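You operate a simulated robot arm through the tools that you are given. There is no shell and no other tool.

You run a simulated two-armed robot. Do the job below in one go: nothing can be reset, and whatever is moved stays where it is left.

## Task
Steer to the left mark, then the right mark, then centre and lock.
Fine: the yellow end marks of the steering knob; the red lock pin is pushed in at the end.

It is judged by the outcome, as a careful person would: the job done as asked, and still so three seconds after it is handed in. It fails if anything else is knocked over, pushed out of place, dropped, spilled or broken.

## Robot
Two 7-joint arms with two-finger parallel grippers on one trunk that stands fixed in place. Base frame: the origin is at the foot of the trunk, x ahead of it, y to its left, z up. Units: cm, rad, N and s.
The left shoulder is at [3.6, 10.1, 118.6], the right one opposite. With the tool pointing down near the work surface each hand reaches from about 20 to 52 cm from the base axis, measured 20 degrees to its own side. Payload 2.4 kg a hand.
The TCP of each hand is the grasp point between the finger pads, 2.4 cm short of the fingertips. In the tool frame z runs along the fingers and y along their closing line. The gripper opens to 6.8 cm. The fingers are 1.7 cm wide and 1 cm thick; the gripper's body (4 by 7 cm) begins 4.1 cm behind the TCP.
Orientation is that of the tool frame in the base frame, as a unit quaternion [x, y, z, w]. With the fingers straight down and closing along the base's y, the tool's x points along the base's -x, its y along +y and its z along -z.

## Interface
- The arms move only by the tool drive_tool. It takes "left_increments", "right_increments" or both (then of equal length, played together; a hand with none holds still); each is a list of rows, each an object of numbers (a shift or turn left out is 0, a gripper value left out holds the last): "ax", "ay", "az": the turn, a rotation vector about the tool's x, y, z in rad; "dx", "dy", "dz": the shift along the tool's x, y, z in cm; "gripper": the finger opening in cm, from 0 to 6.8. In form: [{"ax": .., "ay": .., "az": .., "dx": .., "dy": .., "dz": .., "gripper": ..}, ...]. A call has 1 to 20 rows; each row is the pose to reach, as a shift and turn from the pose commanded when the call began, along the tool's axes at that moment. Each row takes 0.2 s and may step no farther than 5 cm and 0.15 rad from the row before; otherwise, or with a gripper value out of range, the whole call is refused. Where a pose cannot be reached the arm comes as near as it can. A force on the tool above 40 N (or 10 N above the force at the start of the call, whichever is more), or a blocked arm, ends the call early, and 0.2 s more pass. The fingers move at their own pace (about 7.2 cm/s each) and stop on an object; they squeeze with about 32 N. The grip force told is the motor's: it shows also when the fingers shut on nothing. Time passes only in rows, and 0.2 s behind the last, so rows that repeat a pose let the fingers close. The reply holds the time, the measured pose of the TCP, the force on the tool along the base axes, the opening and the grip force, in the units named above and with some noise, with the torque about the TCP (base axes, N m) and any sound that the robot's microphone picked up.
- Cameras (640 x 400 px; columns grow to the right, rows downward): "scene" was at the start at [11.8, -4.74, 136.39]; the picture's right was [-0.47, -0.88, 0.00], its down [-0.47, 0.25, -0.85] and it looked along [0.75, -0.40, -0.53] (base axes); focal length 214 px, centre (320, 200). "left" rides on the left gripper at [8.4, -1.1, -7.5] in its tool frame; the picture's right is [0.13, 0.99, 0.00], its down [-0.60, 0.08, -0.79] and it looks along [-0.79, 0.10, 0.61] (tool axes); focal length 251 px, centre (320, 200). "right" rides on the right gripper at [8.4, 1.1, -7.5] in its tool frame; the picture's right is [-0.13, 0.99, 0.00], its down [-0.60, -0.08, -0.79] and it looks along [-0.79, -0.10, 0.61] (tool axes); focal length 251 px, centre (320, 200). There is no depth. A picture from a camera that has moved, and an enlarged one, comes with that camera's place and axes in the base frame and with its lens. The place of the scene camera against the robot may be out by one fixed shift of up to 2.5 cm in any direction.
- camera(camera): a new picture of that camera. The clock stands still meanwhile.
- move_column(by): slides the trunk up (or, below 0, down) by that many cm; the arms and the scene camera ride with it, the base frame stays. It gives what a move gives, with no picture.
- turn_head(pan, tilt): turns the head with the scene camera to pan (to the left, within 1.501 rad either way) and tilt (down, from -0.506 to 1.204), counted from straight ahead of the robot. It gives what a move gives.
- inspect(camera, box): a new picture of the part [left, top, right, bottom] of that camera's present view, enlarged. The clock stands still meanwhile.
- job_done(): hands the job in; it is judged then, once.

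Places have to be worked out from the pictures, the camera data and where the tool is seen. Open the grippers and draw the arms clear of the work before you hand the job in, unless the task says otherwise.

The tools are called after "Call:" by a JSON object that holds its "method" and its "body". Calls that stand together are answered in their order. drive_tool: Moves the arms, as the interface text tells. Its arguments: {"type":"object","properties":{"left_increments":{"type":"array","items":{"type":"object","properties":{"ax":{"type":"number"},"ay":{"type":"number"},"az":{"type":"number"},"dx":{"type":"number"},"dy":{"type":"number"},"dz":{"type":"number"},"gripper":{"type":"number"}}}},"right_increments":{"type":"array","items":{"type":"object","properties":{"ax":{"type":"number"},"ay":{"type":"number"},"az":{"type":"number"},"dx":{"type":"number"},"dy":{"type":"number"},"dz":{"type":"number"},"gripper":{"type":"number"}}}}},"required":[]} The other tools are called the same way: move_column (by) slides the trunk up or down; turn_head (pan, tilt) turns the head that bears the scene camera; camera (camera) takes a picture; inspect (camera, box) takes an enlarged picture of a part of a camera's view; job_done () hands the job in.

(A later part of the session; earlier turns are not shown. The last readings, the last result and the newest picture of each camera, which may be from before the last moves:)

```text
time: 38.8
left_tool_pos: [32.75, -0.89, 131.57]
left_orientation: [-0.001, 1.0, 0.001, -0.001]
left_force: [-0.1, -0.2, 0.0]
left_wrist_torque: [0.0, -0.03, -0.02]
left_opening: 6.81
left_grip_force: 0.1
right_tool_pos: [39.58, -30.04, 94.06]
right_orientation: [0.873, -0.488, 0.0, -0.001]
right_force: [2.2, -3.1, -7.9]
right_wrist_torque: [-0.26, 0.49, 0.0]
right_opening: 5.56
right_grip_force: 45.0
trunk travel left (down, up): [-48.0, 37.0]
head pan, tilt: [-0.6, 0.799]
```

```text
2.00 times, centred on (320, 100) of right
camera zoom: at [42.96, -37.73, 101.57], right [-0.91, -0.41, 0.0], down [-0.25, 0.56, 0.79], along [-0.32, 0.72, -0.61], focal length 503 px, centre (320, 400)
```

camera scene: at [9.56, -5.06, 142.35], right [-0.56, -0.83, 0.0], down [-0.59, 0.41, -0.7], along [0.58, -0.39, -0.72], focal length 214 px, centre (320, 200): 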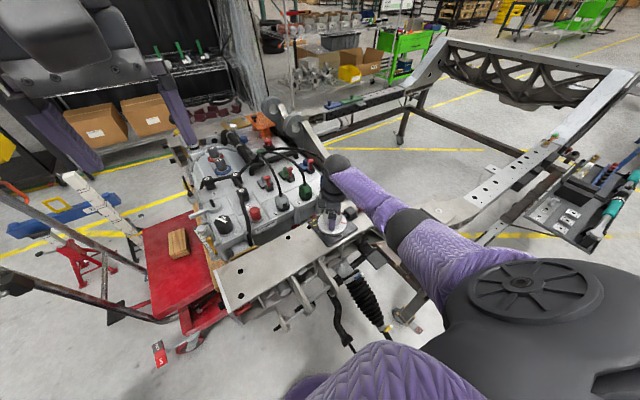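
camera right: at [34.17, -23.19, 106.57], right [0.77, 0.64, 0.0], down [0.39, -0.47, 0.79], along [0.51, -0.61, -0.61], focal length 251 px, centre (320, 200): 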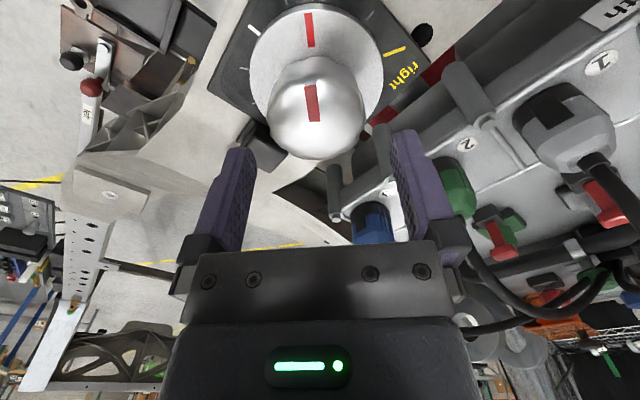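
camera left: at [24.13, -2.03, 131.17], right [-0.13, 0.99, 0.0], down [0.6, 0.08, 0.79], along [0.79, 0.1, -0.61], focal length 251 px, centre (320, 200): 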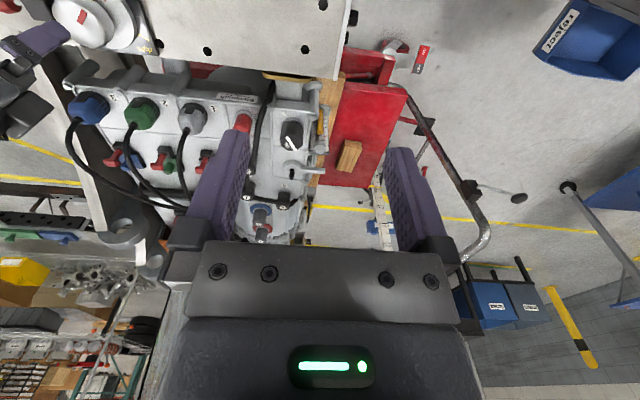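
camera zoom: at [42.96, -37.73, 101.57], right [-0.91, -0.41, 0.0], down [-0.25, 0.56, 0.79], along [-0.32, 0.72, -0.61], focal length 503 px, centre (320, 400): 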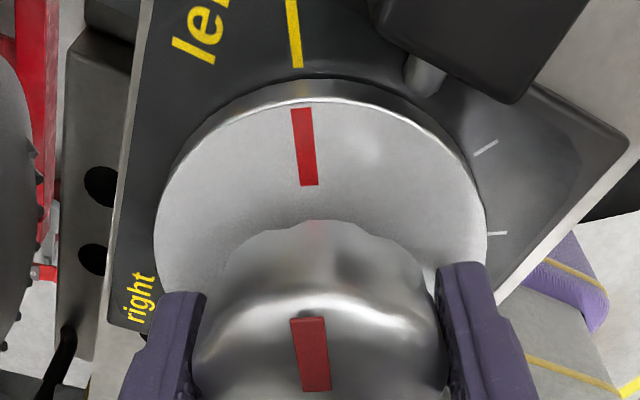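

At the left mark, pointer and yellow tick are in line to within about 0.3°. I dwell briefly, then begin turning towards the right mark, watching the forces.

Call:
{"method": "drive_tool", "body": {"right_increments": [{"az": 0}, {"az": 0}, {"az": 0.1}, {"az": 0.2}, {"az": 0.3}, {"az": 0.4}, {"az": 0.5}, {"az": 0.6}, {"az": 0.7}, {"az": 0.7}]}}

```text
time: 41.0
left_tool_pos: [32.62, -0.83, 131.57]
left_orientation: [0.001, 1.0, 0.0, -0.001]
left_force: [0.0, -0.1, 0.1]
left_wrist_torque: [0.0, -0.01, 0.01]
left_opening: 6.8
left_grip_force: 0.2
right_tool_pos: [39.6, -30.13, 94.16]
right_orientation: [-0.652, 0.759, 0.0, 0.0]
right_force: [-0.8, 0.6, -6.6]
right_wrist_torque: [-0.04, -0.05, -0.06]
right_opening: 5.58
right_grip_force: 45.0
trunk travel left (down, up): [-48.0, 37.0]
head pan, tilt: [-0.6, 0.799]
```

Call:
{"method": "drive_tool", "body": {"right_increments": [{"az": 0.1}, {"az": 0.2}, {"az": 0.3}, {"az": 0.4}, {"az": 0.5}, {"az": 0.6}, {"az": 0.7}, {"az": 0.7}]}}

```text
time: 42.8
left_tool_pos: [32.61, -0.84, 131.6]
left_orientation: [0.0, 1.0, 0.0, 0.0]
left_force: [-0.5, -0.2, 0.2]
left_wrist_torque: [0.02, 0.0, 0.03]
left_opening: 6.82
left_grip_force: 0.0
right_tool_pos: [39.51, -30.05, 94.07]
right_orientation: [-0.351, 0.936, 0.0, 0.0]
right_force: [-4.4, 2.8, -9.4]
right_wrist_torque: [-0.37, -0.35, -0.06]
right_opening: 5.58
right_grip_force: 45.4
trunk travel left (down, up): [-48.0, 37.0]
head pan, tilt: [-0.6, 0.799]
```

Call:
{"method": "drive_tool", "body": {"right_increments": [{"az": 0.1, "dz": 0.02}, {"az": 0.2, "dz": 0.02}, {"az": 0.3, "dz": 0.02}, {"az": 0.4, "dz": 0.02}, {"az": 0.5, "dz": 0.02}, {"az": 0.6, "dz": 0.02}, {"az": 0.7, "dz": 0.02}, {"az": 0.7, "dz": 0.02}]}}

Call:
{"method": "inspect", "body": {"camera": "right", "box": [180, 0, 460, 200]}}

```text
time: 44.6
left_tool_pos: [32.47, -0.77, 131.64]
left_orientation: [0.0, 1.0, 0.001, 0.0]
left_force: [0.7, -0.7, -0.6]
left_wrist_torque: [0.05, 0.01, -0.01]
left_opening: 6.78
left_grip_force: 0.2
right_tool_pos: [39.45, -30.13, 94.09]
right_orientation: [-0.009, 1.0, 0.0, 0.0]
right_force: [-9.3, 9.0, -15.9]
right_wrist_torque: [-0.98, -0.37, -0.08]
right_opening: 5.56
right_grip_force: 45.5
trunk travel left (down, up): [-48.0, 37.0]
head pan, tilt: [-0.6, 0.799]
```

```text
2.00 times, centred on (320, 100) of right
camera zoom: at [31.0, -29.01, 101.59], right [0.11, 0.99, 0.0], down [0.61, -0.07, 0.79], along [0.79, -0.09, -0.61], focal length 503 px, centre (320, 400)
```

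zoom: 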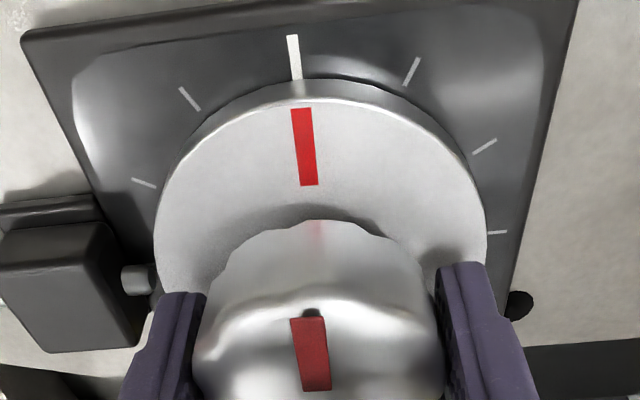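

The pointer passes the centre tick as expected. I ease the small side forces and go on to the right.

Call:
{"method": "drive_tool", "body": {"right_increments": [{"dx": 0.04, "dy": 0.04, "dz": 0.04}, {"az": 0.1, "dx": 0.04, "dy": 0.04, "dz": 0.04}, {"az": 0.2, "dx": 0.04, "dy": 0.04, "dz": 0.04}, {"az": 0.3, "dx": 0.04, "dy": 0.04, "dz": 0.04}, {"az": 0.4, "dx": 0.04, "dy": 0.04, "dz": 0.04}, {"az": 0.5, "dx": 0.04, "dy": 0.04, "dz": 0.04}, {"az": 0.6, "dx": 0.04, "dy": 0.04, "dz": 0.04}, {"az": 0.7, "dx": 0.04, "dy": 0.04, "dz": 0.04}, {"az": 0.7, "dx": 0.04, "dy": 0.04, "dz": 0.04}]}}

```text
time: 46.6
left_tool_pos: [32.6, -0.76, 131.38]
left_orientation: [0.0, 1.0, 0.0, -0.001]
left_force: [-0.4, 0.3, -0.3]
left_wrist_torque: [-0.02, 0.0, -0.04]
left_opening: 6.79
left_grip_force: 0.0
right_tool_pos: [39.51, -29.99, 94.06]
right_orientation: [0.334, 0.942, -0.001, 0.001]
right_force: [0.9, -0.3, 3.6]
right_wrist_torque: [-1.37, 0.41, -0.09]
right_opening: 5.55
right_grip_force: 45.3
trunk travel left (down, up): [-48.0, 37.0]
head pan, tilt: [-0.6, 0.799]
```

Call:
{"method": "drive_tool", "body": {"right_increments": [{"az": 0.1}, {"az": 0.2}, {"az": 0.3}, {"az": 0.4}, {"az": 0.5}, {"az": 0.6}, {"az": 0.7}, {"az": 0.7}]}}

Call:
{"method": "inspect", "body": {"camera": "right", "box": [180, 0, 460, 200]}}

```text
time: 48.4
left_tool_pos: [32.71, -0.77, 131.54]
left_orientation: [0.001, 1.0, 0.0, -0.001]
left_force: [0.2, 0.5, 0.2]
left_wrist_torque: [0.0, -0.01, -0.03]
left_opening: 6.77
left_grip_force: 0.0
right_tool_pos: [39.45, -30.01, 94.14]
right_orientation: [0.637, 0.771, 0.001, 0.001]
right_force: [8.5, 0.1, 14.9]
right_wrist_torque: [-0.91, 0.18, -0.04]
right_opening: 5.58
right_grip_force: 45.7
trunk travel left (down, up): [-48.0, 37.0]
head pan, tilt: [-0.6, 0.799]
```

```text
2.00 times, centred on (320, 100) of right
camera zoom: at [38.93, -21.43, 101.58], right [1.0, 0.06, 0.0], down [0.03, -0.61, 0.79], along [0.05, -0.79, -0.61], focal length 503 px, centre (320, 400)
```

zoom: 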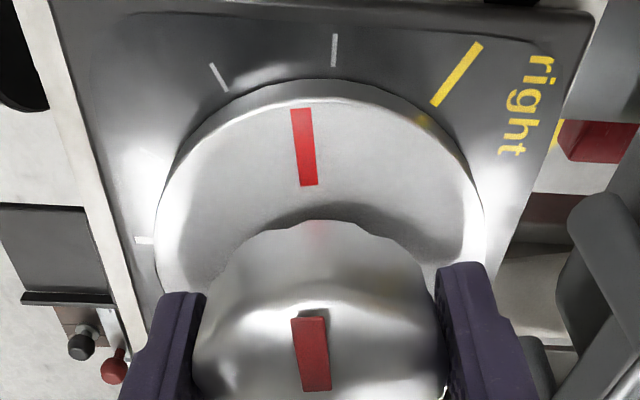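

The pointer is at about +81°. I ease again and go on to just before the right mark.

Call:
{"method": "drive_tool", "body": {"right_increments": [{"dx": -0.006, "dy": 0.03, "dz": -0.04}, {"az": 0.1, "dx": -0.006, "dy": 0.03, "dz": -0.04}, {"az": 0.2, "dx": -0.006, "dy": 0.03, "dz": -0.04}, {"az": 0.3, "dx": -0.006, "dy": 0.03, "dz": -0.04}, {"az": 0.4, "dx": -0.006, "dy": 0.03, "dz": -0.04}, {"az": 0.5, "dx": -0.006, "dy": 0.03, "dz": -0.04}, {"az": 0.6, "dx": -0.006, "dy": 0.03, "dz": -0.04}, {"az": 0.6, "dx": -0.006, "dy": 0.03, "dz": -0.04}]}}

Call:
{"method": "inspect", "body": {"camera": "right", "box": [220, 0, 400, 110]}}

```text
time: 50.2
left_tool_pos: [32.57, -0.78, 131.56]
left_orientation: [0.0, 1.0, 0.0, -0.001]
left_force: [0.7, -0.3, 0.1]
left_wrist_torque: [0.04, 0.02, -0.02]
left_opening: 6.79
left_grip_force: 0.0
right_tool_pos: [39.52, -29.98, 94.16]
right_orientation: [0.836, 0.548, -0.001, 0.0]
right_force: [1.6, 2.0, -0.1]
right_wrist_torque: [0.06, -0.35, -0.07]
right_opening: 5.57
right_grip_force: 45.2
trunk travel left (down, up): [-48.0, 37.0]
head pan, tilt: [-0.6, 0.799]
```

```text
3.56 times, centred on (310, 55) of right
camera zoom: at [43.85, -22.63, 101.58], right [0.86, -0.51, 0.0], down [-0.31, -0.52, 0.79], along [-0.41, -0.68, -0.61], focal length 894 px, centre (356, 716)
```

zoom: 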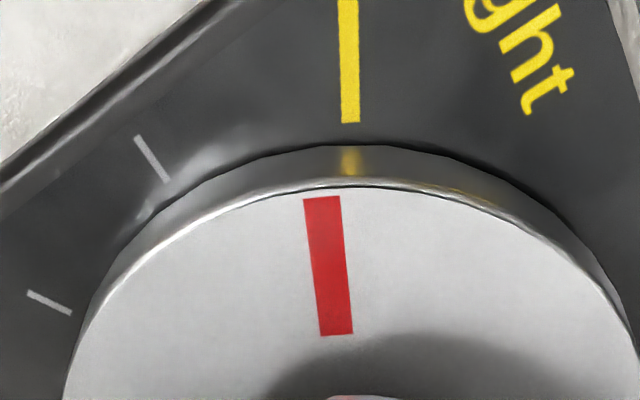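

The pointer is about 4.5° short of the right yellow mark, so I turn the last bit.

Call:
{"method": "drive_tool", "body": {"right_increments": [{"az": 0.03}, {"az": 0.06}, {"az": 0.079}, {"az": 0.079}, {"az": 0.079}]}}

Call:
{"method": "inspect", "body": {"camera": "right", "box": [220, 0, 400, 110]}}

```text
time: 51.4
left_tool_pos: [32.64, -0.82, 131.56]
left_orientation: [0.0, 1.0, 0.0, -0.001]
left_force: [-0.9, -0.6, 0.0]
left_wrist_torque: [0.01, -0.03, 0.0]
left_opening: 6.8
left_grip_force: 0.0
right_tool_pos: [39.57, -30.0, 94.15]
right_orientation: [0.857, 0.516, -0.001, 0.0]
right_force: [2.1, 4.4, -12.0]
right_wrist_torque: [-0.45, -0.96, -0.07]
right_opening: 5.58
right_grip_force: 45.2
trunk travel left (down, up): [-48.0, 37.0]
head pan, tilt: [-0.6, 0.799]
```

```text
3.56 times, centred on (310, 55) of right
camera zoom: at [44.41, -22.99, 101.58], right [0.82, -0.58, 0.0], down [-0.35, -0.5, 0.79], along [-0.46, -0.65, -0.61], focal length 894 px, centre (356, 716)
```

zoom: 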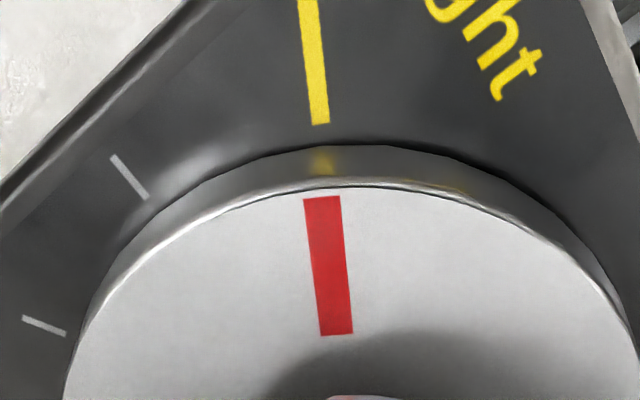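

It is within about 0.4° of the right mark; I add that, dwell, and look again.

Call:
{"method": "drive_tool", "body": {"right_increments": [{"az": 0.008}, {"az": 0.008}, {"az": 0.008}]}}

Call:
{"method": "inspect", "body": {"camera": "right", "box": [220, 0, 400, 110]}}

```text
time: 52.2
left_tool_pos: [32.47, -0.81, 131.6]
left_orientation: [-0.001, 1.0, 0.001, -0.001]
left_force: [0.1, 1.3, 0.4]
left_wrist_torque: [0.01, -0.02, -0.02]
left_opening: 6.82
left_grip_force: 0.1
right_tool_pos: [39.52, -30.06, 94.05]
right_orientation: [0.859, 0.512, 0.0, 0.0]
right_force: [0.9, 3.4, -10.2]
right_wrist_torque: [-0.13, -0.23, -0.05]
right_opening: 5.57
right_grip_force: 45.4
trunk travel left (down, up): [-48.0, 37.0]
head pan, tilt: [-0.6, 0.799]
```

```text
3.56 times, centred on (310, 55) of right
camera zoom: at [44.47, -23.03, 101.58], right [0.81, -0.59, 0.0], down [-0.36, -0.49, 0.79], along [-0.47, -0.64, -0.61], focal length 894 px, centre (356, 716)
```

zoom: 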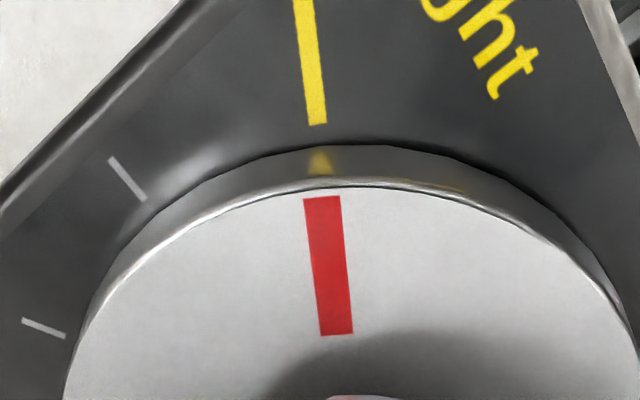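

Pointer and right mark are in line, matching how the left mark looked. The two marks average to a centre yaw of about -0.028 rad, so I turn back by 2.09 rad in legs.

Call:
{"method": "drive_tool", "body": {"right_increments": [{"az": -0.1, "dz": 0.03}, {"az": -0.2, "dz": 0.03}, {"az": -0.3, "dz": 0.03}, {"az": -0.4, "dz": 0.03}, {"az": -0.5, "dz": 0.03}, {"az": -0.6, "dz": 0.03}, {"az": -0.7, "dz": 0.03}, {"az": -0.7, "dz": 0.03}]}}

```text
time: 54.0
left_tool_pos: [32.63, -0.64, 131.58]
left_orientation: [0.0, 1.0, 0.001, -0.001]
left_force: [-0.1, 0.6, 0.3]
left_wrist_torque: [-0.04, 0.0, -0.02]
left_opening: 6.78
left_grip_force: 0.1
right_tool_pos: [39.5, -29.88, 94.11]
right_orientation: [0.631, 0.776, 0.0, 0.0]
right_force: [-3.5, 9.2, -14.2]
right_wrist_torque: [0.33, -0.11, 0.11]
right_opening: 5.58
right_grip_force: 45.4
trunk travel left (down, up): [-48.0, 37.0]
head pan, tilt: [-0.6, 0.799]
```

Call:
{"method": "drive_tool", "body": {"right_increments": [{"dx": 0.042, "dy": -0.007, "dz": 0.03}, {"az": -0.1, "dx": 0.042, "dy": -0.007, "dz": 0.03}, {"az": -0.2, "dx": 0.042, "dy": -0.007, "dz": 0.03}, {"az": -0.3, "dx": 0.042, "dy": -0.007, "dz": 0.03}, {"az": -0.4, "dx": 0.042, "dy": -0.007, "dz": 0.03}, {"az": -0.5, "dx": 0.042, "dy": -0.007, "dz": 0.03}, {"az": -0.6, "dx": 0.042, "dy": -0.007, "dz": 0.03}, {"az": -0.7, "dx": 0.042, "dy": -0.007, "dz": 0.03}, {"az": -0.7, "dx": 0.042, "dy": -0.007, "dz": 0.03}]}}

```text
time: 56.0
left_tool_pos: [32.58, -0.91, 131.68]
left_orientation: [0.0, 1.0, 0.0, -0.001]
left_force: [-0.6, 0.0, -0.4]
left_wrist_torque: [-0.01, -0.01, -0.02]
left_opening: 6.79
left_grip_force: 0.0
right_tool_pos: [39.52, -30.09, 94.13]
right_orientation: [0.326, 0.945, 0.0, 0.0]
right_force: [-3.9, -0.6, -0.4]
right_wrist_torque: [0.08, 1.46, 0.07]
right_opening: 5.55
right_grip_force: 45.5
trunk travel left (down, up): [-48.0, 37.0]
head pan, tilt: [-0.6, 0.799]
```

Call:
{"method": "drive_tool", "body": {"right_increments": [{"az": -0.1}, {"az": -0.2}, {"az": -0.3}, {"az": -0.4}, {"az": -0.5}, {"az": -0.6}, {"az": -0.66}, {"az": -0.66}]}}

Call:
{"method": "inspect", "body": {"camera": "right", "box": [220, 0, 400, 110]}}

```text
time: 57.8
left_tool_pos: [32.58, -0.92, 131.59]
left_orientation: [0.001, 1.0, 0.001, -0.001]
left_force: [-0.2, 1.2, 0.3]
left_wrist_torque: [0.0, 0.01, -0.03]
left_opening: 6.81
left_grip_force: 0.2
right_tool_pos: [39.52, -29.94, 94.13]
right_orientation: [0.003, 1.0, 0.001, 0.002]
right_force: [2.1, -7.1, 4.5]
right_wrist_torque: [-0.51, 0.12, 0.08]
right_opening: 5.57
right_grip_force: 44.8
trunk travel left (down, up): [-48.0, 37.0]
head pan, tilt: [-0.6, 0.799]
```

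```text
3.56 times, centred on (310, 55) of right
camera zoom: at [31.0, -28.8, 101.56], right [0.13, 0.99, 0.0], down [0.6, -0.08, 0.79], along [0.79, -0.11, -0.61], focal length 894 px, centre (356, 716)
```

zoom: 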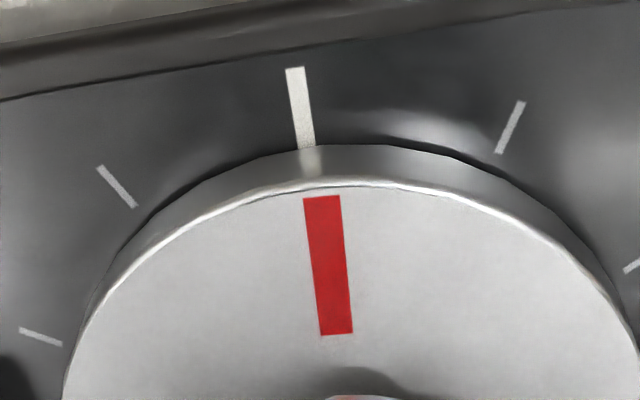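

The centre tick is still about 1.7° to the left of the pointer, so I turn -0.03 rad and compare.

Call:
{"method": "drive_tool", "body": {"right_increments": [{"az": -0.015}, {"az": -0.03}, {"az": -0.03}]}}

Call:
{"method": "inspect", "body": {"camera": "right", "box": [220, 0, 400, 110]}}

Call:
{"method": "inspect", "body": {"camera": "right", "box": [140, 0, 460, 200]}}

```text
time: 58.6
left_tool_pos: [32.6, -0.84, 131.67]
left_orientation: [0.0, 1.0, 0.001, -0.001]
left_force: [-0.6, -0.1, -0.5]
left_wrist_torque: [0.02, -0.01, 0.01]
left_opening: 6.78
left_grip_force: 0.1
right_tool_pos: [39.44, -29.95, 94.02]
right_orientation: [-0.011, 1.0, 0.001, 0.001]
right_force: [-0.1, -4.7, 3.4]
right_wrist_torque: [-0.58, -1.22, -0.05]
right_opening: 5.57
right_grip_force: 44.6
trunk travel left (down, up): [-48.0, 37.0]
head pan, tilt: [-0.6, 0.799]
```

```text
3.56 times, centred on (310, 55) of right
camera zoom: at [30.98, -29.04, 101.56], right [0.11, 0.99, 0.0], down [0.6, -0.06, 0.79], along [0.79, -0.08, -0.61], focal length 894 px, centre (356, 716)
```

zoom: 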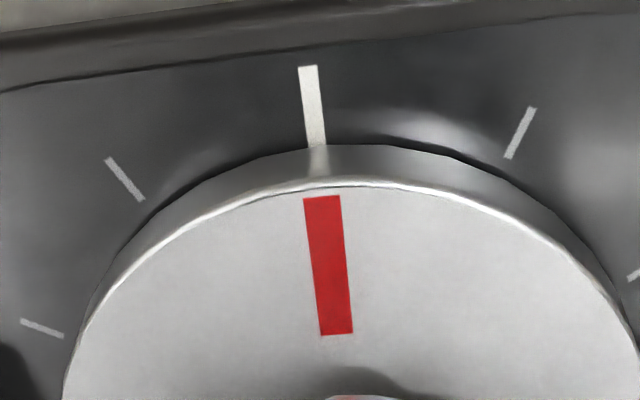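

```text
2.00 times, centred on (300, 100) of right
camera zoom: at [30.98, -29.04, 101.56], right [0.11, 0.99, 0.0], down [0.6, -0.06, 0.79], along [0.79, -0.08, -0.61], focal length 503 px, centre (360, 400)
```

zoom: 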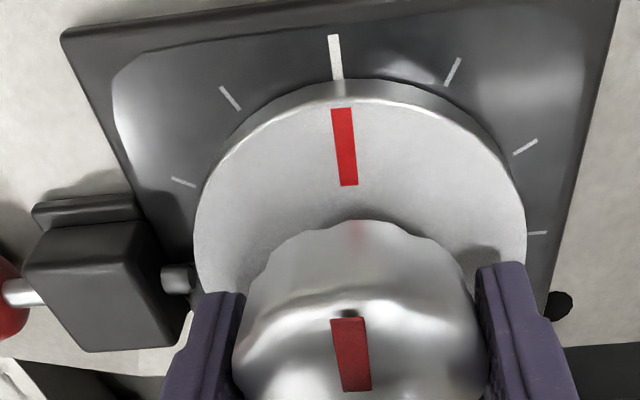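

The knob is at the centre tick to within about 0.2°. I trim -0.003 rad, open the fingers only slightly (6.1 cm, since the lock block is close to the -y finger) and lift straight up.

Call:
{"method": "drive_tool", "body": {"right_increments": [{"az": -0.003}, {"az": -0.003, "gripper": 5.8}, {"az": -0.003, "gripper": 6.1}, {"az": -0.003, "gripper": 6.1}, {"az": -0.003, "dz": -1}, {"az": -0.003, "dz": -2.5}, {"az": -0.003, "dz": -4.5}, {"az": -0.003, "dz": -7}, {"az": -0.003, "dz": -9}, {"az": -0.003, "dz": -9}]}}

Call:
{"method": "inspect", "body": {"camera": "right", "box": [140, 0, 460, 200]}}

Call:
{"method": "inspect", "body": {"camera": "scene", "box": [290, 170, 400, 270]}}

```text
time: 60.5
left_tool_pos: [32.71, -0.77, 131.63]
left_orientation: [0.0, 1.0, 0.001, -0.002]
left_force: [-0.4, 0.2, -0.4]
left_wrist_torque: [-0.03, 0.02, 0.02]
left_opening: 6.8
left_grip_force: 0.0
right_tool_pos: [39.78, -29.92, 101.98]
right_orientation: [-0.019, 1.0, -0.001, 0.008]
right_force: [1.9, -1.7, -2.1]
right_wrist_torque: [0.13, -0.02, 0.15]
right_opening: 6.11
right_grip_force: 0.0
trunk travel left (down, up): [-48.0, 37.0]
head pan, tilt: [-0.6, 0.799]
stopped in row 9 (right hand): the force on the tool passed its limit at 89 N (the readings are from after the stop); the commanded pose is now the measured one
```

```text
2.00 times, centred on (300, 100) of right
camera zoom: at [31.13, -29.07, 109.37], right [0.09, 1.0, 0.0], down [0.59, -0.05, 0.8], along [0.8, -0.07, -0.6], focal length 503 px, centre (360, 400)
```

zoom: 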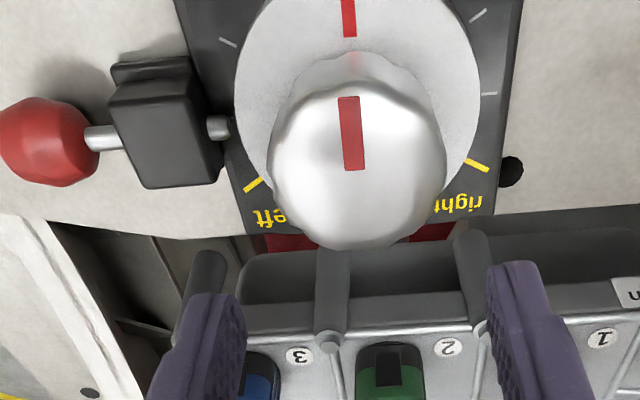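

```text
4.00 times, centred on (345, 220) of scene
camera zoom: at [9.63, -5.07, 142.35], right [-0.57, -0.82, 0.0], down [-0.59, 0.41, -0.7], along [0.57, -0.39, -0.72], focal length 858 px, centre (220, 120)
```

zoom: 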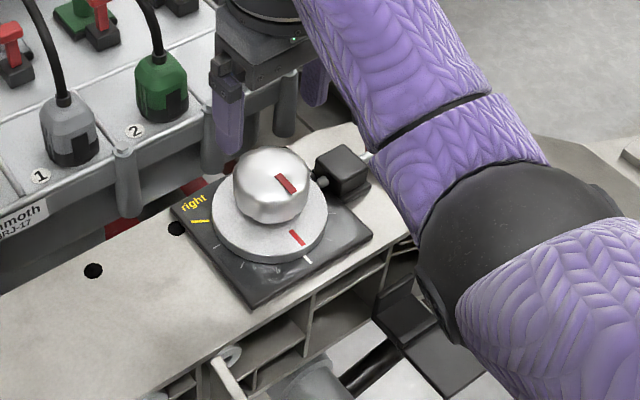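

The hand is clear of the knob, and the pointer still lies on the centre tick. The stop at z≈102 was again the wrist camera housing touching the robot's own forearm. I go back down 3 cm, correct the tilt, and turn towards yaw -1.57 for the pin at that height, still above the knob.

Call:
{"method": "drive_tool", "body": {"right_increments": [{"dz": 0.5}, {"dz": 1.5, "ay": 0.016}, {"dz": 2.5, "ay": 0.016}, {"dz": 3.0, "ay": 0.016}, {"dz": 3.0, "ay": 0.016}]}}

Call:
{"method": "drive_tool", "body": {"right_increments": [{"az": -0.1}, {"az": -0.2}, {"az": -0.3}, {"az": -0.4}, {"az": -0.5}, {"az": -0.6}, {"az": -0.7}, {"az": -0.8}, {"az": -0.9}, {"az": -1.0}, {"az": -1.1}, {"az": -1.2}, {"az": -1.3}, {"az": -1.4}, {"az": -1.5}, {"az": -1.53}]}}

Call:
{"method": "camera", "body": {"camera": "scene"}}

Call:
{"method": "camera", "body": {"camera": "right"}}

```text
time: 61.8
left_tool_pos: [32.61, -0.92, 131.6]
left_orientation: [0.0, 1.0, 0.0, -0.001]
left_force: [-0.2, 0.5, 0.4]
left_wrist_torque: [0.01, -0.01, -0.03]
left_opening: 6.82
left_grip_force: 0.2
right_tool_pos: [39.78, -29.84, 99.03]
right_orientation: [-0.02, 1.0, 0.0, 0.001]
right_force: [0.7, -0.2, -0.2]
right_wrist_torque: [-0.02, 0.02, -0.05]
right_opening: 6.12
right_grip_force: 0.0
trunk travel left (down, up): [-48.0, 37.0]
head pan, tilt: [-0.6, 0.799]
```

```text
time: 65.2
left_tool_pos: [32.66, -0.99, 131.52]
left_orientation: [0.0, 1.0, 0.001, -0.001]
left_force: [0.6, 0.3, -0.7]
left_wrist_torque: [0.0, 0.02, 0.01]
left_opening: 6.79
left_grip_force: 0.1
right_tool_pos: [39.86, -29.9, 99.09]
right_orientation: [0.707, -0.707, 0.001, 0.001]
right_force: [-0.6, 0.3, -0.3]
right_wrist_torque: [0.01, -0.02, 0.0]
right_opening: 6.1
right_grip_force: 0.1
trunk travel left (down, up): [-48.0, 37.0]
head pan, tilt: [-0.6, 0.799]
```

```text
taken
camera scene: at [9.62, -5.05, 142.35], right [-0.57, -0.82, 0.0], down [-0.59, 0.41, -0.7], along [0.57, -0.39, -0.72], focal length 214 px, centre (320, 200)
```

scene: 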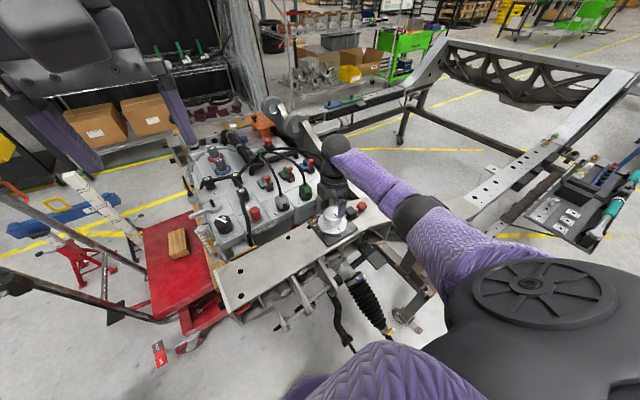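

```text
taken
camera right: at [38.61, -38.22, 106.59], right [-0.99, 0.13, 0.0], down [0.08, 0.61, 0.79], along [0.1, 0.78, -0.61], focal length 251 px, centre (320, 200)
```

right: 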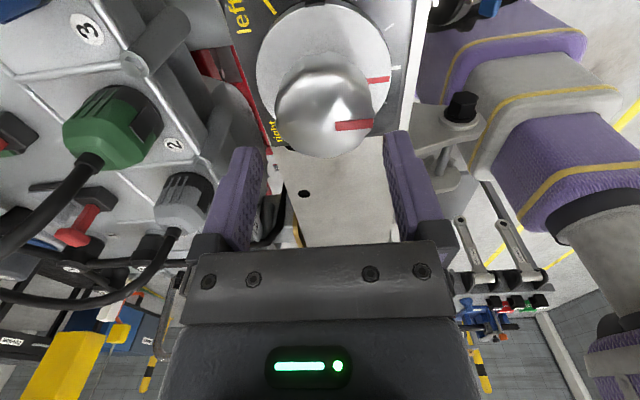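

At yaw -90° everything is clear. I move outwards (-y) over the red pin at this height, checking that the reach holds.

Call:
{"method": "drive_tool", "body": {"right_increments": [{"dx": 1.5, "dz": -0.5}, {"dx": 3, "dz": -1}, {"dx": 4.5, "dz": -1}, {"dx": 6, "dz": -1}, {"dx": 7.5, "dz": -1}, {"dx": 7.5, "dz": -1}]}}

Call:
{"method": "camera", "body": {"camera": "right"}}

Call:
{"method": "camera", "body": {"camera": "scene"}}

```text
time: 66.5
left_tool_pos: [32.71, -0.9, 131.65]
left_orientation: [-0.001, 1.0, 0.001, -0.001]
left_force: [-0.1, 0.0, -0.1]
left_wrist_torque: [0.01, 0.01, -0.01]
left_opening: 6.81
left_grip_force: 0.1
right_tool_pos: [39.57, -37.32, 100.13]
right_orientation: [-0.707, 0.708, -0.002, 0.0]
right_force: [0.4, 0.1, 0.0]
right_wrist_torque: [-0.01, 0.02, -0.02]
right_opening: 6.1
right_grip_force: 0.1
trunk travel left (down, up): [-48.0, 37.0]
head pan, tilt: [-0.6, 0.799]
```

```text
taken
camera right: at [38.48, -45.7, 107.59], right [-0.99, 0.13, 0.0], down [0.08, 0.61, 0.79], along [0.1, 0.78, -0.61], focal length 251 px, centre (320, 200)
```

right: 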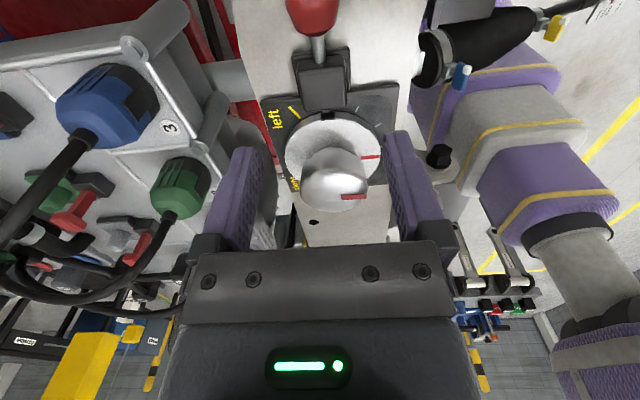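

```text
taken
camera scene: at [9.62, -5.05, 142.35], right [-0.57, -0.82, 0.0], down [-0.59, 0.41, -0.7], along [0.57, -0.39, -0.72], focal length 214 px, centre (320, 200)
```

scene: 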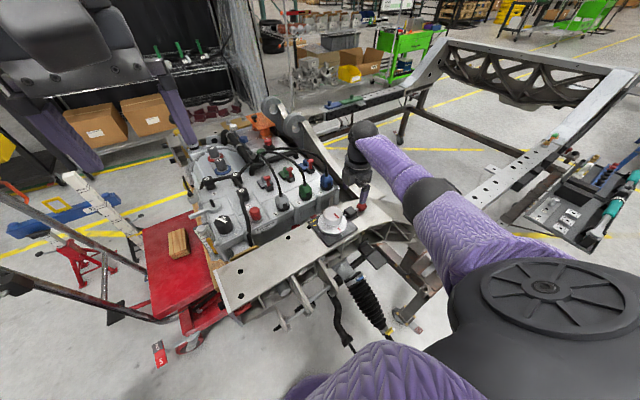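

Reach still holds at y≈-37. I go on to above the ball, y≈-41.7.

Call:
{"method": "drive_tool", "body": {"right_increments": [{"dx": 1.5}, {"dx": 3}, {"dx": 4.4}, {"dx": 4.4}]}}

Call:
{"method": "camera", "body": {"camera": "right"}}

Call:
{"method": "inspect", "body": {"camera": "right", "box": [220, 0, 440, 150]}}

```text
time: 67.5
left_tool_pos: [32.63, -0.85, 131.65]
left_orientation: [0.0, 1.0, 0.0, -0.002]
left_force: [-0.6, 0.0, 0.0]
left_wrist_torque: [0.02, -0.02, 0.04]
left_opening: 6.82
left_grip_force: 0.0
right_tool_pos: [39.75, -42.07, 100.0]
right_orientation: [-0.707, 0.708, -0.001, -0.001]
right_force: [-0.2, -0.3, 0.4]
right_wrist_torque: [0.01, 0.0, -0.02]
right_opening: 6.11
right_grip_force: 0.0
trunk travel left (down, up): [-48.0, 37.0]
head pan, tilt: [-0.6, 0.799]
```

```text
taken
camera right: at [38.57, -50.22, 107.52], right [-0.99, 0.13, 0.0], down [0.08, 0.61, 0.79], along [0.1, 0.78, -0.61], focal length 251 px, centre (320, 200)
```

right: 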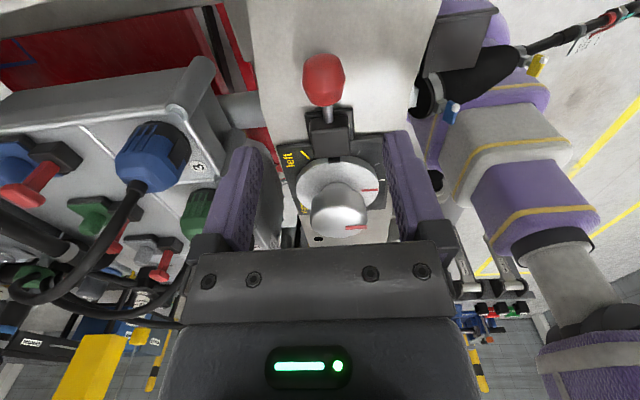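

```text
2.67 times, centred on (330, 75) of right
camera zoom: at [38.57, -50.22, 107.52], right [-0.99, 0.13, 0.0], down [0.08, 0.61, 0.79], along [0.1, 0.78, -0.61], focal length 670 px, centre (293, 533)
```

zoom: 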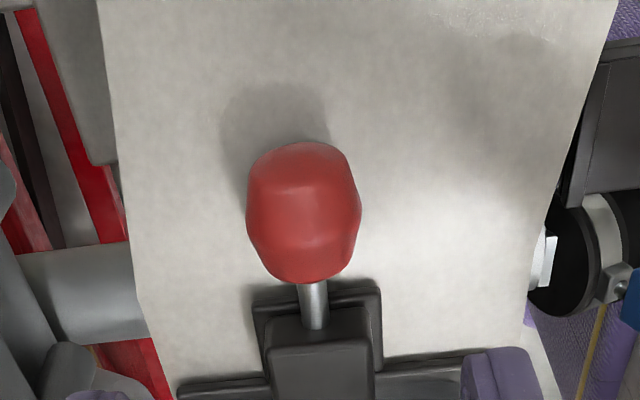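

Reach over the ball is fine; I place the ball centre near (39.45, -41.6, 90.1) with its outer end at y≈-43.3. I look at the beam surface around it from the other cameras before lowering.

Call:
{"method": "turn_head", "body": {"pan": -0.75, "tilt": 0.75}}

Call:
{"method": "inspect", "body": {"camera": "scene", "box": [260, 140, 420, 260]}}

Call:
{"method": "camera", "body": {"camera": "left"}}

```text
time: 68.2
left_tool_pos: [32.61, -0.82, 131.66]
left_orientation: [0.0, 1.0, 0.0, -0.001]
left_force: [0.4, 0.2, 0.3]
left_wrist_torque: [0.02, -0.03, 0.03]
left_opening: 6.79
left_grip_force: 0.1
right_tool_pos: [39.69, -41.83, 100.05]
right_orientation: [-0.706, 0.708, -0.001, -0.001]
right_force: [-0.1, -0.1, -0.5]
right_wrist_torque: [0.01, -0.02, 0.0]
right_opening: 6.08
right_grip_force: 0.1
trunk travel left (down, up): [-48.0, 37.0]
head pan, tilt: [-0.75, 0.75]
```

```text
3.33 times, centred on (340, 200) of scene
camera zoom: at [9.03, -6.15, 142.75], right [-0.68, -0.73, 0.0], down [-0.5, 0.47, -0.73], along [0.53, -0.5, -0.68], focal length 715 px, centre (253, 200)
```

zoom: 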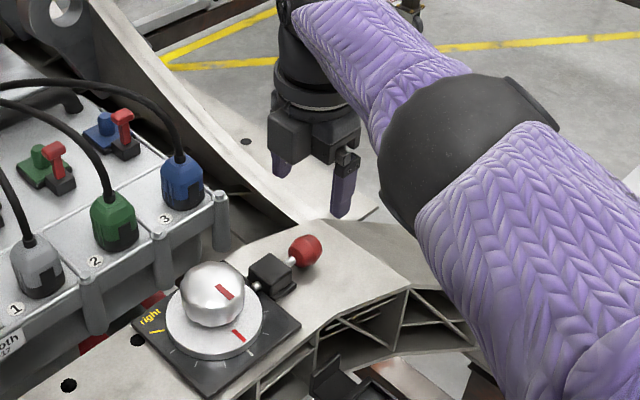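

```text
taken
camera left: at [24.13, -2.03, 139.18], right [-0.13, 0.99, 0.0], down [0.61, 0.08, 0.79], along [0.79, 0.1, -0.61], focal length 251 px, centre (320, 200)
```

left: 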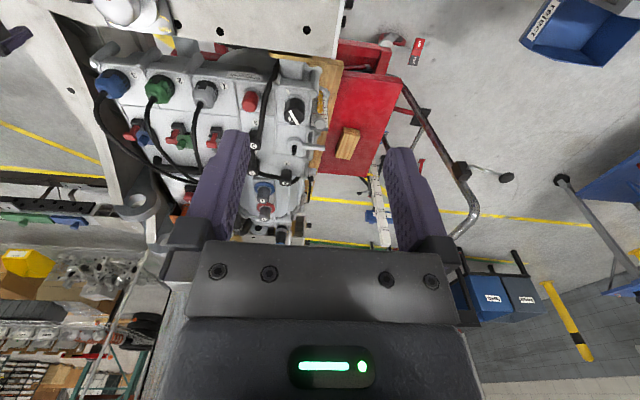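

The beam falls away beyond the ball, so there's room to come down behind it. I test the reach to y≈-45.2 at this height with fingers closed.

Call:
{"method": "drive_tool", "body": {"right_increments": [{"dx": 1.2, "gripper": 3.0}, {"dx": 2.4, "gripper": 0}, {"dx": 3.4, "gripper": 0}, {"dx": 3.4, "gripper": 0}, {"dx": 3.4, "gripper": 0}]}}

Call:
{"method": "camera", "body": {"camera": "right"}}

```text
time: 69.5
left_tool_pos: [32.56, -0.73, 131.54]
left_orientation: [0.001, 1.0, 0.0, 0.0]
left_force: [-0.2, 0.1, 0.3]
left_wrist_torque: [-0.03, 0.02, -0.01]
left_opening: 6.8
left_grip_force: 0.0
right_tool_pos: [38.51, -44.21, 100.5]
right_orientation: [-0.707, 0.707, -0.002, 0.0]
right_force: [-0.3, -0.6, 0.1]
right_wrist_torque: [0.0, -0.03, 0.0]
right_opening: 0.0
right_grip_force: 23.3
right hand out of reach, approached as far as the arm can: row 1, 2, 3, 4, 5
trunk travel left (down, up): [-48.0, 37.0]
head pan, tilt: [-0.75, 0.75]
```

```text
taken
camera right: at [37.28, -52.52, 107.99], right [-0.99, 0.13, 0.0], down [0.08, 0.61, 0.79], along [0.1, 0.78, -0.61], focal length 251 px, centre (320, 200)
```

right: 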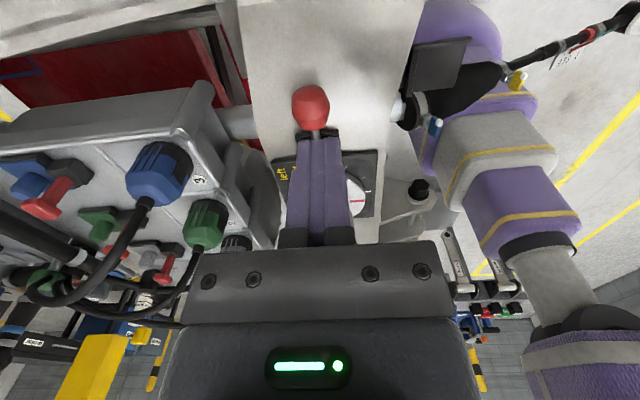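

A straight-down hand just runs out of reach there. I come back over the ball and up, then lower the trunk by 8 cm to its original height. After that I'll lean the hand (fingers pointing forward) so the wrist sits closer to the shoulder.

Call:
{"method": "drive_tool", "body": {"right_increments": [{"dx": -1.0, "dz": -1.5}, {"dx": -2.2, "dz": -3}, {"dx": -3.4, "dz": -4.5}, {"dx": -3.4, "dz": -6}, {"dx": -3.4, "dz": -7}, {"dx": -3.4, "dz": -7}]}}

```text
time: 70.8
left_tool_pos: [32.6, -0.81, 131.6]
left_orientation: [0.0, 1.0, 0.0, -0.001]
left_force: [-0.6, -0.1, -0.4]
left_wrist_torque: [0.02, -0.02, 0.0]
left_opening: 6.8
left_grip_force: 0.1
right_tool_pos: [38.48, -40.78, 107.61]
right_orientation: [-0.706, 0.709, -0.003, 0.0]
right_force: [-0.2, 0.2, -0.3]
right_wrist_torque: [0.02, -0.01, 0.01]
right_opening: 0.01
right_grip_force: 23.7
trunk travel left (down, up): [-48.0, 37.0]
head pan, tilt: [-0.75, 0.75]
```

Call:
{"method": "move_column", "body": {"by": -8}}

Call:
{"method": "camera", "body": {"camera": "scene"}}

```text
time: 72.0
left_tool_pos: [32.67, -0.86, 123.53]
left_orientation: [0.0, 1.0, 0.0, 0.0]
left_force: [-0.3, -0.3, 0.7]
left_wrist_torque: [0.0, 0.0, 0.01]
left_opening: 6.79
left_grip_force: 0.1
right_tool_pos: [38.57, -40.74, 99.49]
right_orientation: [-0.707, 0.707, -0.002, -0.001]
right_force: [-0.1, 0.3, 0.3]
right_wrist_torque: [0.01, 0.0, -0.03]
right_opening: 0.0
right_grip_force: 23.4
trunk travel left (down, up): [-40.0, 45.0]
head pan, tilt: [-0.75, 0.75]
```

```text
taken
camera scene: at [9.95, -6.15, 134.71], right [-0.68, -0.73, 0.0], down [-0.5, 0.47, -0.73], along [0.53, -0.5, -0.68], focal length 214 px, centre (320, 200)
```

scene: 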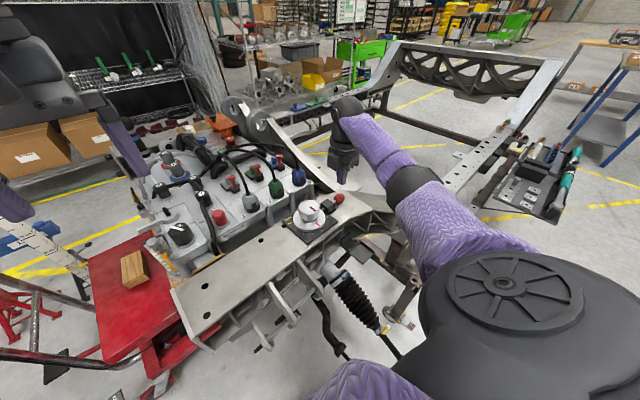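

Now I lean the hand by 0.35 rad (fingers forward) and move out to y≈-45.2 at a safe height.

Call:
{"method": "drive_tool", "body": {"right_increments": [{"ax": 0.1}, {"ax": 0.2}, {"ax": 0.3}, {"ax": 0.35, "dx": 1.0, "dy": -0.3}, {"ax": 0.35, "dx": 2.2, "dy": -0.3}, {"ax": 0.35, "dx": 3.4, "dy": -0.3}, {"ax": 0.35, "dx": 4.5, "dy": -0.3}, {"ax": 0.35, "dx": 4.5, "dy": -0.3}]}}

Call:
{"method": "camera", "body": {"camera": "right"}}

Call:
{"method": "inspect", "body": {"camera": "scene", "box": [270, 120, 430, 240]}}

```text
time: 73.8
left_tool_pos: [32.57, -0.8, 123.66]
left_orientation: [0.001, 1.0, 0.0, -0.001]
left_force: [-0.3, 0.7, -0.1]
left_wrist_torque: [0.02, 0.02, 0.04]
left_opening: 6.81
left_grip_force: 0.2
right_tool_pos: [38.96, -45.24, 99.53]
right_orientation: [-0.696, 0.697, -0.125, 0.122]
right_force: [0.6, 1.0, 0.6]
right_wrist_torque: [-0.03, 0.0, -0.02]
right_opening: 0.0
right_grip_force: 23.8
trunk travel left (down, up): [-40.0, 45.0]
head pan, tilt: [-0.75, 0.75]
```

```text
taken
camera right: at [35.22, -53.56, 106.24], right [-0.93, 0.13, -0.34], down [-0.2, 0.61, 0.77], along [0.31, 0.78, -0.54], focal length 251 px, centre (320, 200)
```

right: 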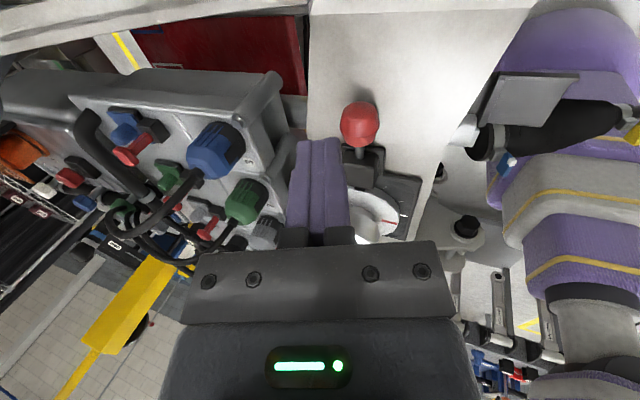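

```text
3.33 times, centred on (350, 180) of scene
camera zoom: at [9.96, -6.15, 134.71], right [-0.68, -0.73, 0.0], down [-0.5, 0.47, -0.73], along [0.53, -0.5, -0.68], focal length 715 px, centre (220, 267)
```

zoom: 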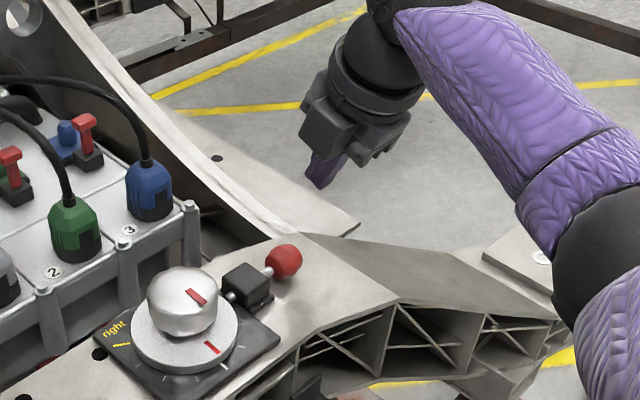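

The pose with the lean is reached, and this view confirms the ball at about (39.5, -41.6, 90.1). I now go straight down behind the ball to TCP z≈92.2.

Call:
{"method": "drive_tool", "body": {"right_increments": [{"dz": 1.41, "dy": 0.515}, {"dz": 2.82, "dy": 1.03}, {"dz": 4.23, "dy": 1.54}, {"dz": 5.17, "dy": 1.89}, {"dz": 6.11, "dy": 2.23}, {"dz": 6.86, "dy": 2.5}, {"dz": 6.86, "dy": 2.5}]}}

Call:
{"method": "camera", "body": {"camera": "right"}}

Call:
{"method": "inspect", "body": {"camera": "scene", "box": [270, 120, 430, 240]}}

```text
time: 75.4
left_tool_pos: [32.65, -0.85, 123.62]
left_orientation: [0.0, 1.0, 0.001, 0.0]
left_force: [-0.2, -0.7, -0.7]
left_wrist_torque: [0.01, -0.02, -0.01]
left_opening: 6.83
left_grip_force: 0.0
right_tool_pos: [39.04, -45.32, 92.11]
right_orientation: [-0.696, 0.696, -0.125, 0.122]
right_force: [-0.2, -0.5, 0.2]
right_wrist_torque: [0.03, 0.0, -0.01]
right_opening: 0.0
right_grip_force: 23.3
trunk travel left (down, up): [-40.0, 45.0]
head pan, tilt: [-0.75, 0.75]
```

```text
taken
camera right: at [35.3, -53.55, 98.8], right [-0.93, 0.13, -0.34], down [-0.2, 0.61, 0.77], along [0.31, 0.78, -0.54], focal length 251 px, centre (320, 200)
```

right: 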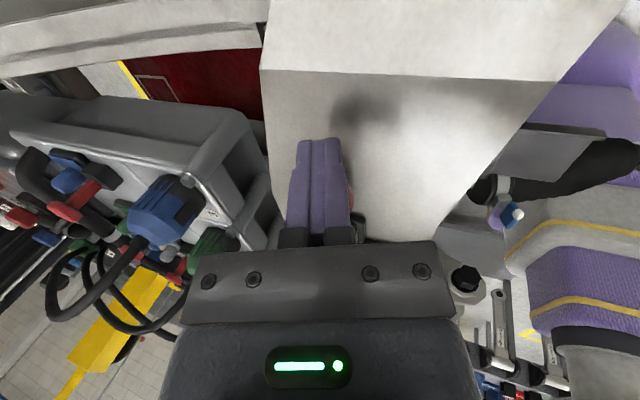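

```text
3.33 times, centred on (350, 180) of scene
camera zoom: at [9.96, -6.15, 134.71], right [-0.68, -0.73, 0.0], down [-0.5, 0.47, -0.73], along [0.53, -0.5, -0.68], focal length 715 px, centre (220, 267)
```

zoom: 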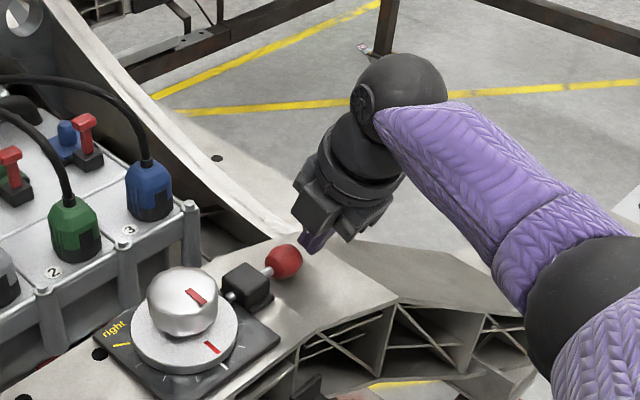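

The fingertips are behind the ball with no contact. I start pushing slowly in +y and watch the force.

Call:
{"method": "drive_tool", "body": {"right_increments": [{"dy": 0.188, "dz": -0.069, "dx": -0.3}, {"dy": 0.188, "dz": -0.069, "dx": -0.6}, {"dy": 0.188, "dz": -0.069, "dx": -0.8}, {"dy": 0.188, "dz": -0.069, "dx": -1.0}, {"dy": 0.188, "dz": -0.069, "dx": -1.15}, {"dy": 0.188, "dz": -0.069, "dx": -1.3}, {"dy": 0.188, "dz": -0.069, "dx": -1.45}, {"dy": 0.188, "dz": -0.069, "dx": -1.6}]}}

Call:
{"method": "inspect", "body": {"camera": "scene", "box": [290, 160, 370, 230]}}

```text
time: 77.2
left_tool_pos: [32.64, -0.88, 123.48]
left_orientation: [0.0, 1.0, 0.001, -0.001]
left_force: [0.2, 0.0, 0.1]
left_wrist_torque: [0.03, 0.0, 0.0]
left_opening: 6.8
left_grip_force: 0.1
right_tool_pos: [38.58, -43.51, 92.27]
right_orientation: [-0.696, 0.697, -0.124, 0.123]
right_force: [-0.8, -2.8, -0.4]
right_wrist_torque: [-0.07, 0.0, 0.0]
right_opening: 0.0
right_grip_force: 23.6
trunk travel left (down, up): [-40.0, 45.0]
head pan, tilt: [-0.75, 0.75]
```

```text
5.71 times, centred on (330, 195) of scene
camera zoom: at [9.95, -6.2, 134.7], right [-0.68, -0.73, 0.0], down [-0.5, 0.47, -0.73], along [0.53, -0.5, -0.68], focal length 1226 px, centre (263, 229)
```

zoom: 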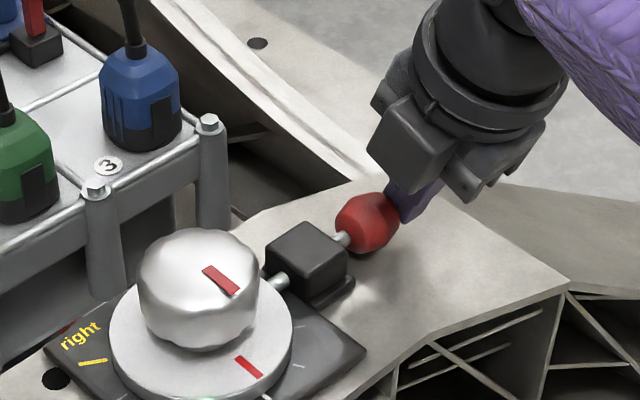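

The finger now touches the ball end, with about 3 N of resistance. I keep pushing slowly.

Call:
{"method": "drive_tool", "body": {"right_increments": [{"dx": -0.12}, {"dx": -0.24}, {"dx": -0.36}, {"dx": -0.48}, {"dx": -0.6}, {"dx": -0.6}]}}

Call:
{"method": "inspect", "body": {"camera": "scene", "box": [290, 160, 370, 230]}}

Call:
{"method": "camera", "body": {"camera": "right"}}

```text
time: 78.6
left_tool_pos: [32.52, -0.9, 123.7]
left_orientation: [0.0, 1.0, 0.001, -0.001]
left_force: [-0.7, -0.6, 0.5]
left_wrist_torque: [0.0, 0.03, -0.02]
left_opening: 6.78
left_grip_force: 0.1
right_tool_pos: [38.57, -43.0, 92.19]
right_orientation: [-0.696, 0.697, -0.125, 0.123]
right_force: [0.9, -3.0, 1.2]
right_wrist_torque: [-0.03, -0.01, -0.04]
right_opening: 0.01
right_grip_force: 23.1
trunk travel left (down, up): [-40.0, 45.0]
head pan, tilt: [-0.75, 0.75]
```

```text
5.71 times, centred on (330, 195) of scene
camera zoom: at [9.96, -6.18, 134.71], right [-0.68, -0.73, 0.0], down [-0.5, 0.47, -0.73], along [0.53, -0.5, -0.68], focal length 1226 px, centre (263, 229)
```

zoom: 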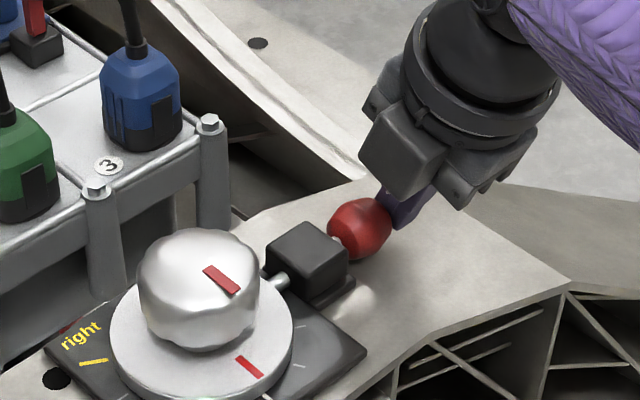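

```text
taken
camera right: at [34.93, -51.37, 98.9], right [-0.93, 0.13, -0.34], down [-0.2, 0.61, 0.77], along [0.31, 0.78, -0.54], focal length 251 px, centre (320, 200)
```

right: 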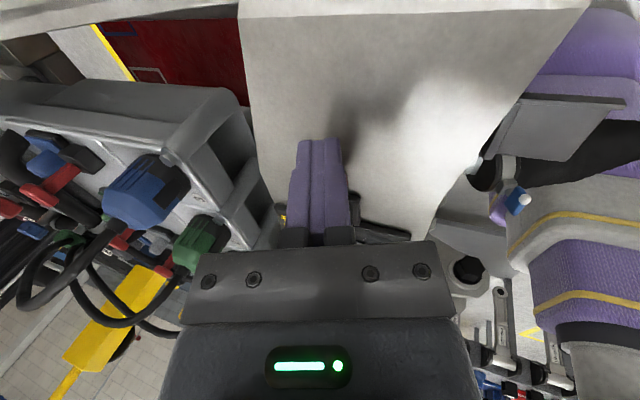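

The ball slides in with about 3 N and is getting close to the block. I continue in small steps until it seats.

Call:
{"method": "drive_tool", "body": {"right_increments": [{"dx": -0.08}, {"dx": -0.16}, {"dx": -0.24}, {"dx": -0.32}, {"dx": -0.4}, {"dx": -0.4}]}}

Call:
{"method": "inspect", "body": {"camera": "scene", "box": [290, 160, 370, 230]}}

```text
time: 80.0
left_tool_pos: [32.64, -0.94, 123.57]
left_orientation: [0.0, 1.0, 0.0, -0.002]
left_force: [-0.1, -0.5, -0.7]
left_wrist_torque: [0.0, 0.02, -0.01]
left_opening: 6.8
left_grip_force: 0.0
right_tool_pos: [38.6, -42.6, 92.27]
right_orientation: [-0.696, 0.697, -0.124, 0.123]
right_force: [0.2, -1.4, 0.5]
right_wrist_torque: [-0.03, -0.03, -0.03]
right_opening: 0.01
right_grip_force: 23.4
trunk travel left (down, up): [-40.0, 45.0]
head pan, tilt: [-0.75, 0.75]
```

```text
5.71 times, centred on (330, 195) of scene
camera zoom: at [9.97, -6.18, 134.71], right [-0.68, -0.73, 0.0], down [-0.5, 0.47, -0.73], along [0.53, -0.5, -0.68], focal length 1226 px, centre (263, 229)
```

zoom: 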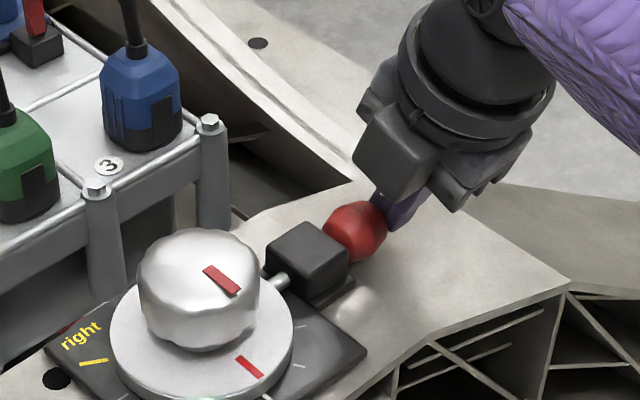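

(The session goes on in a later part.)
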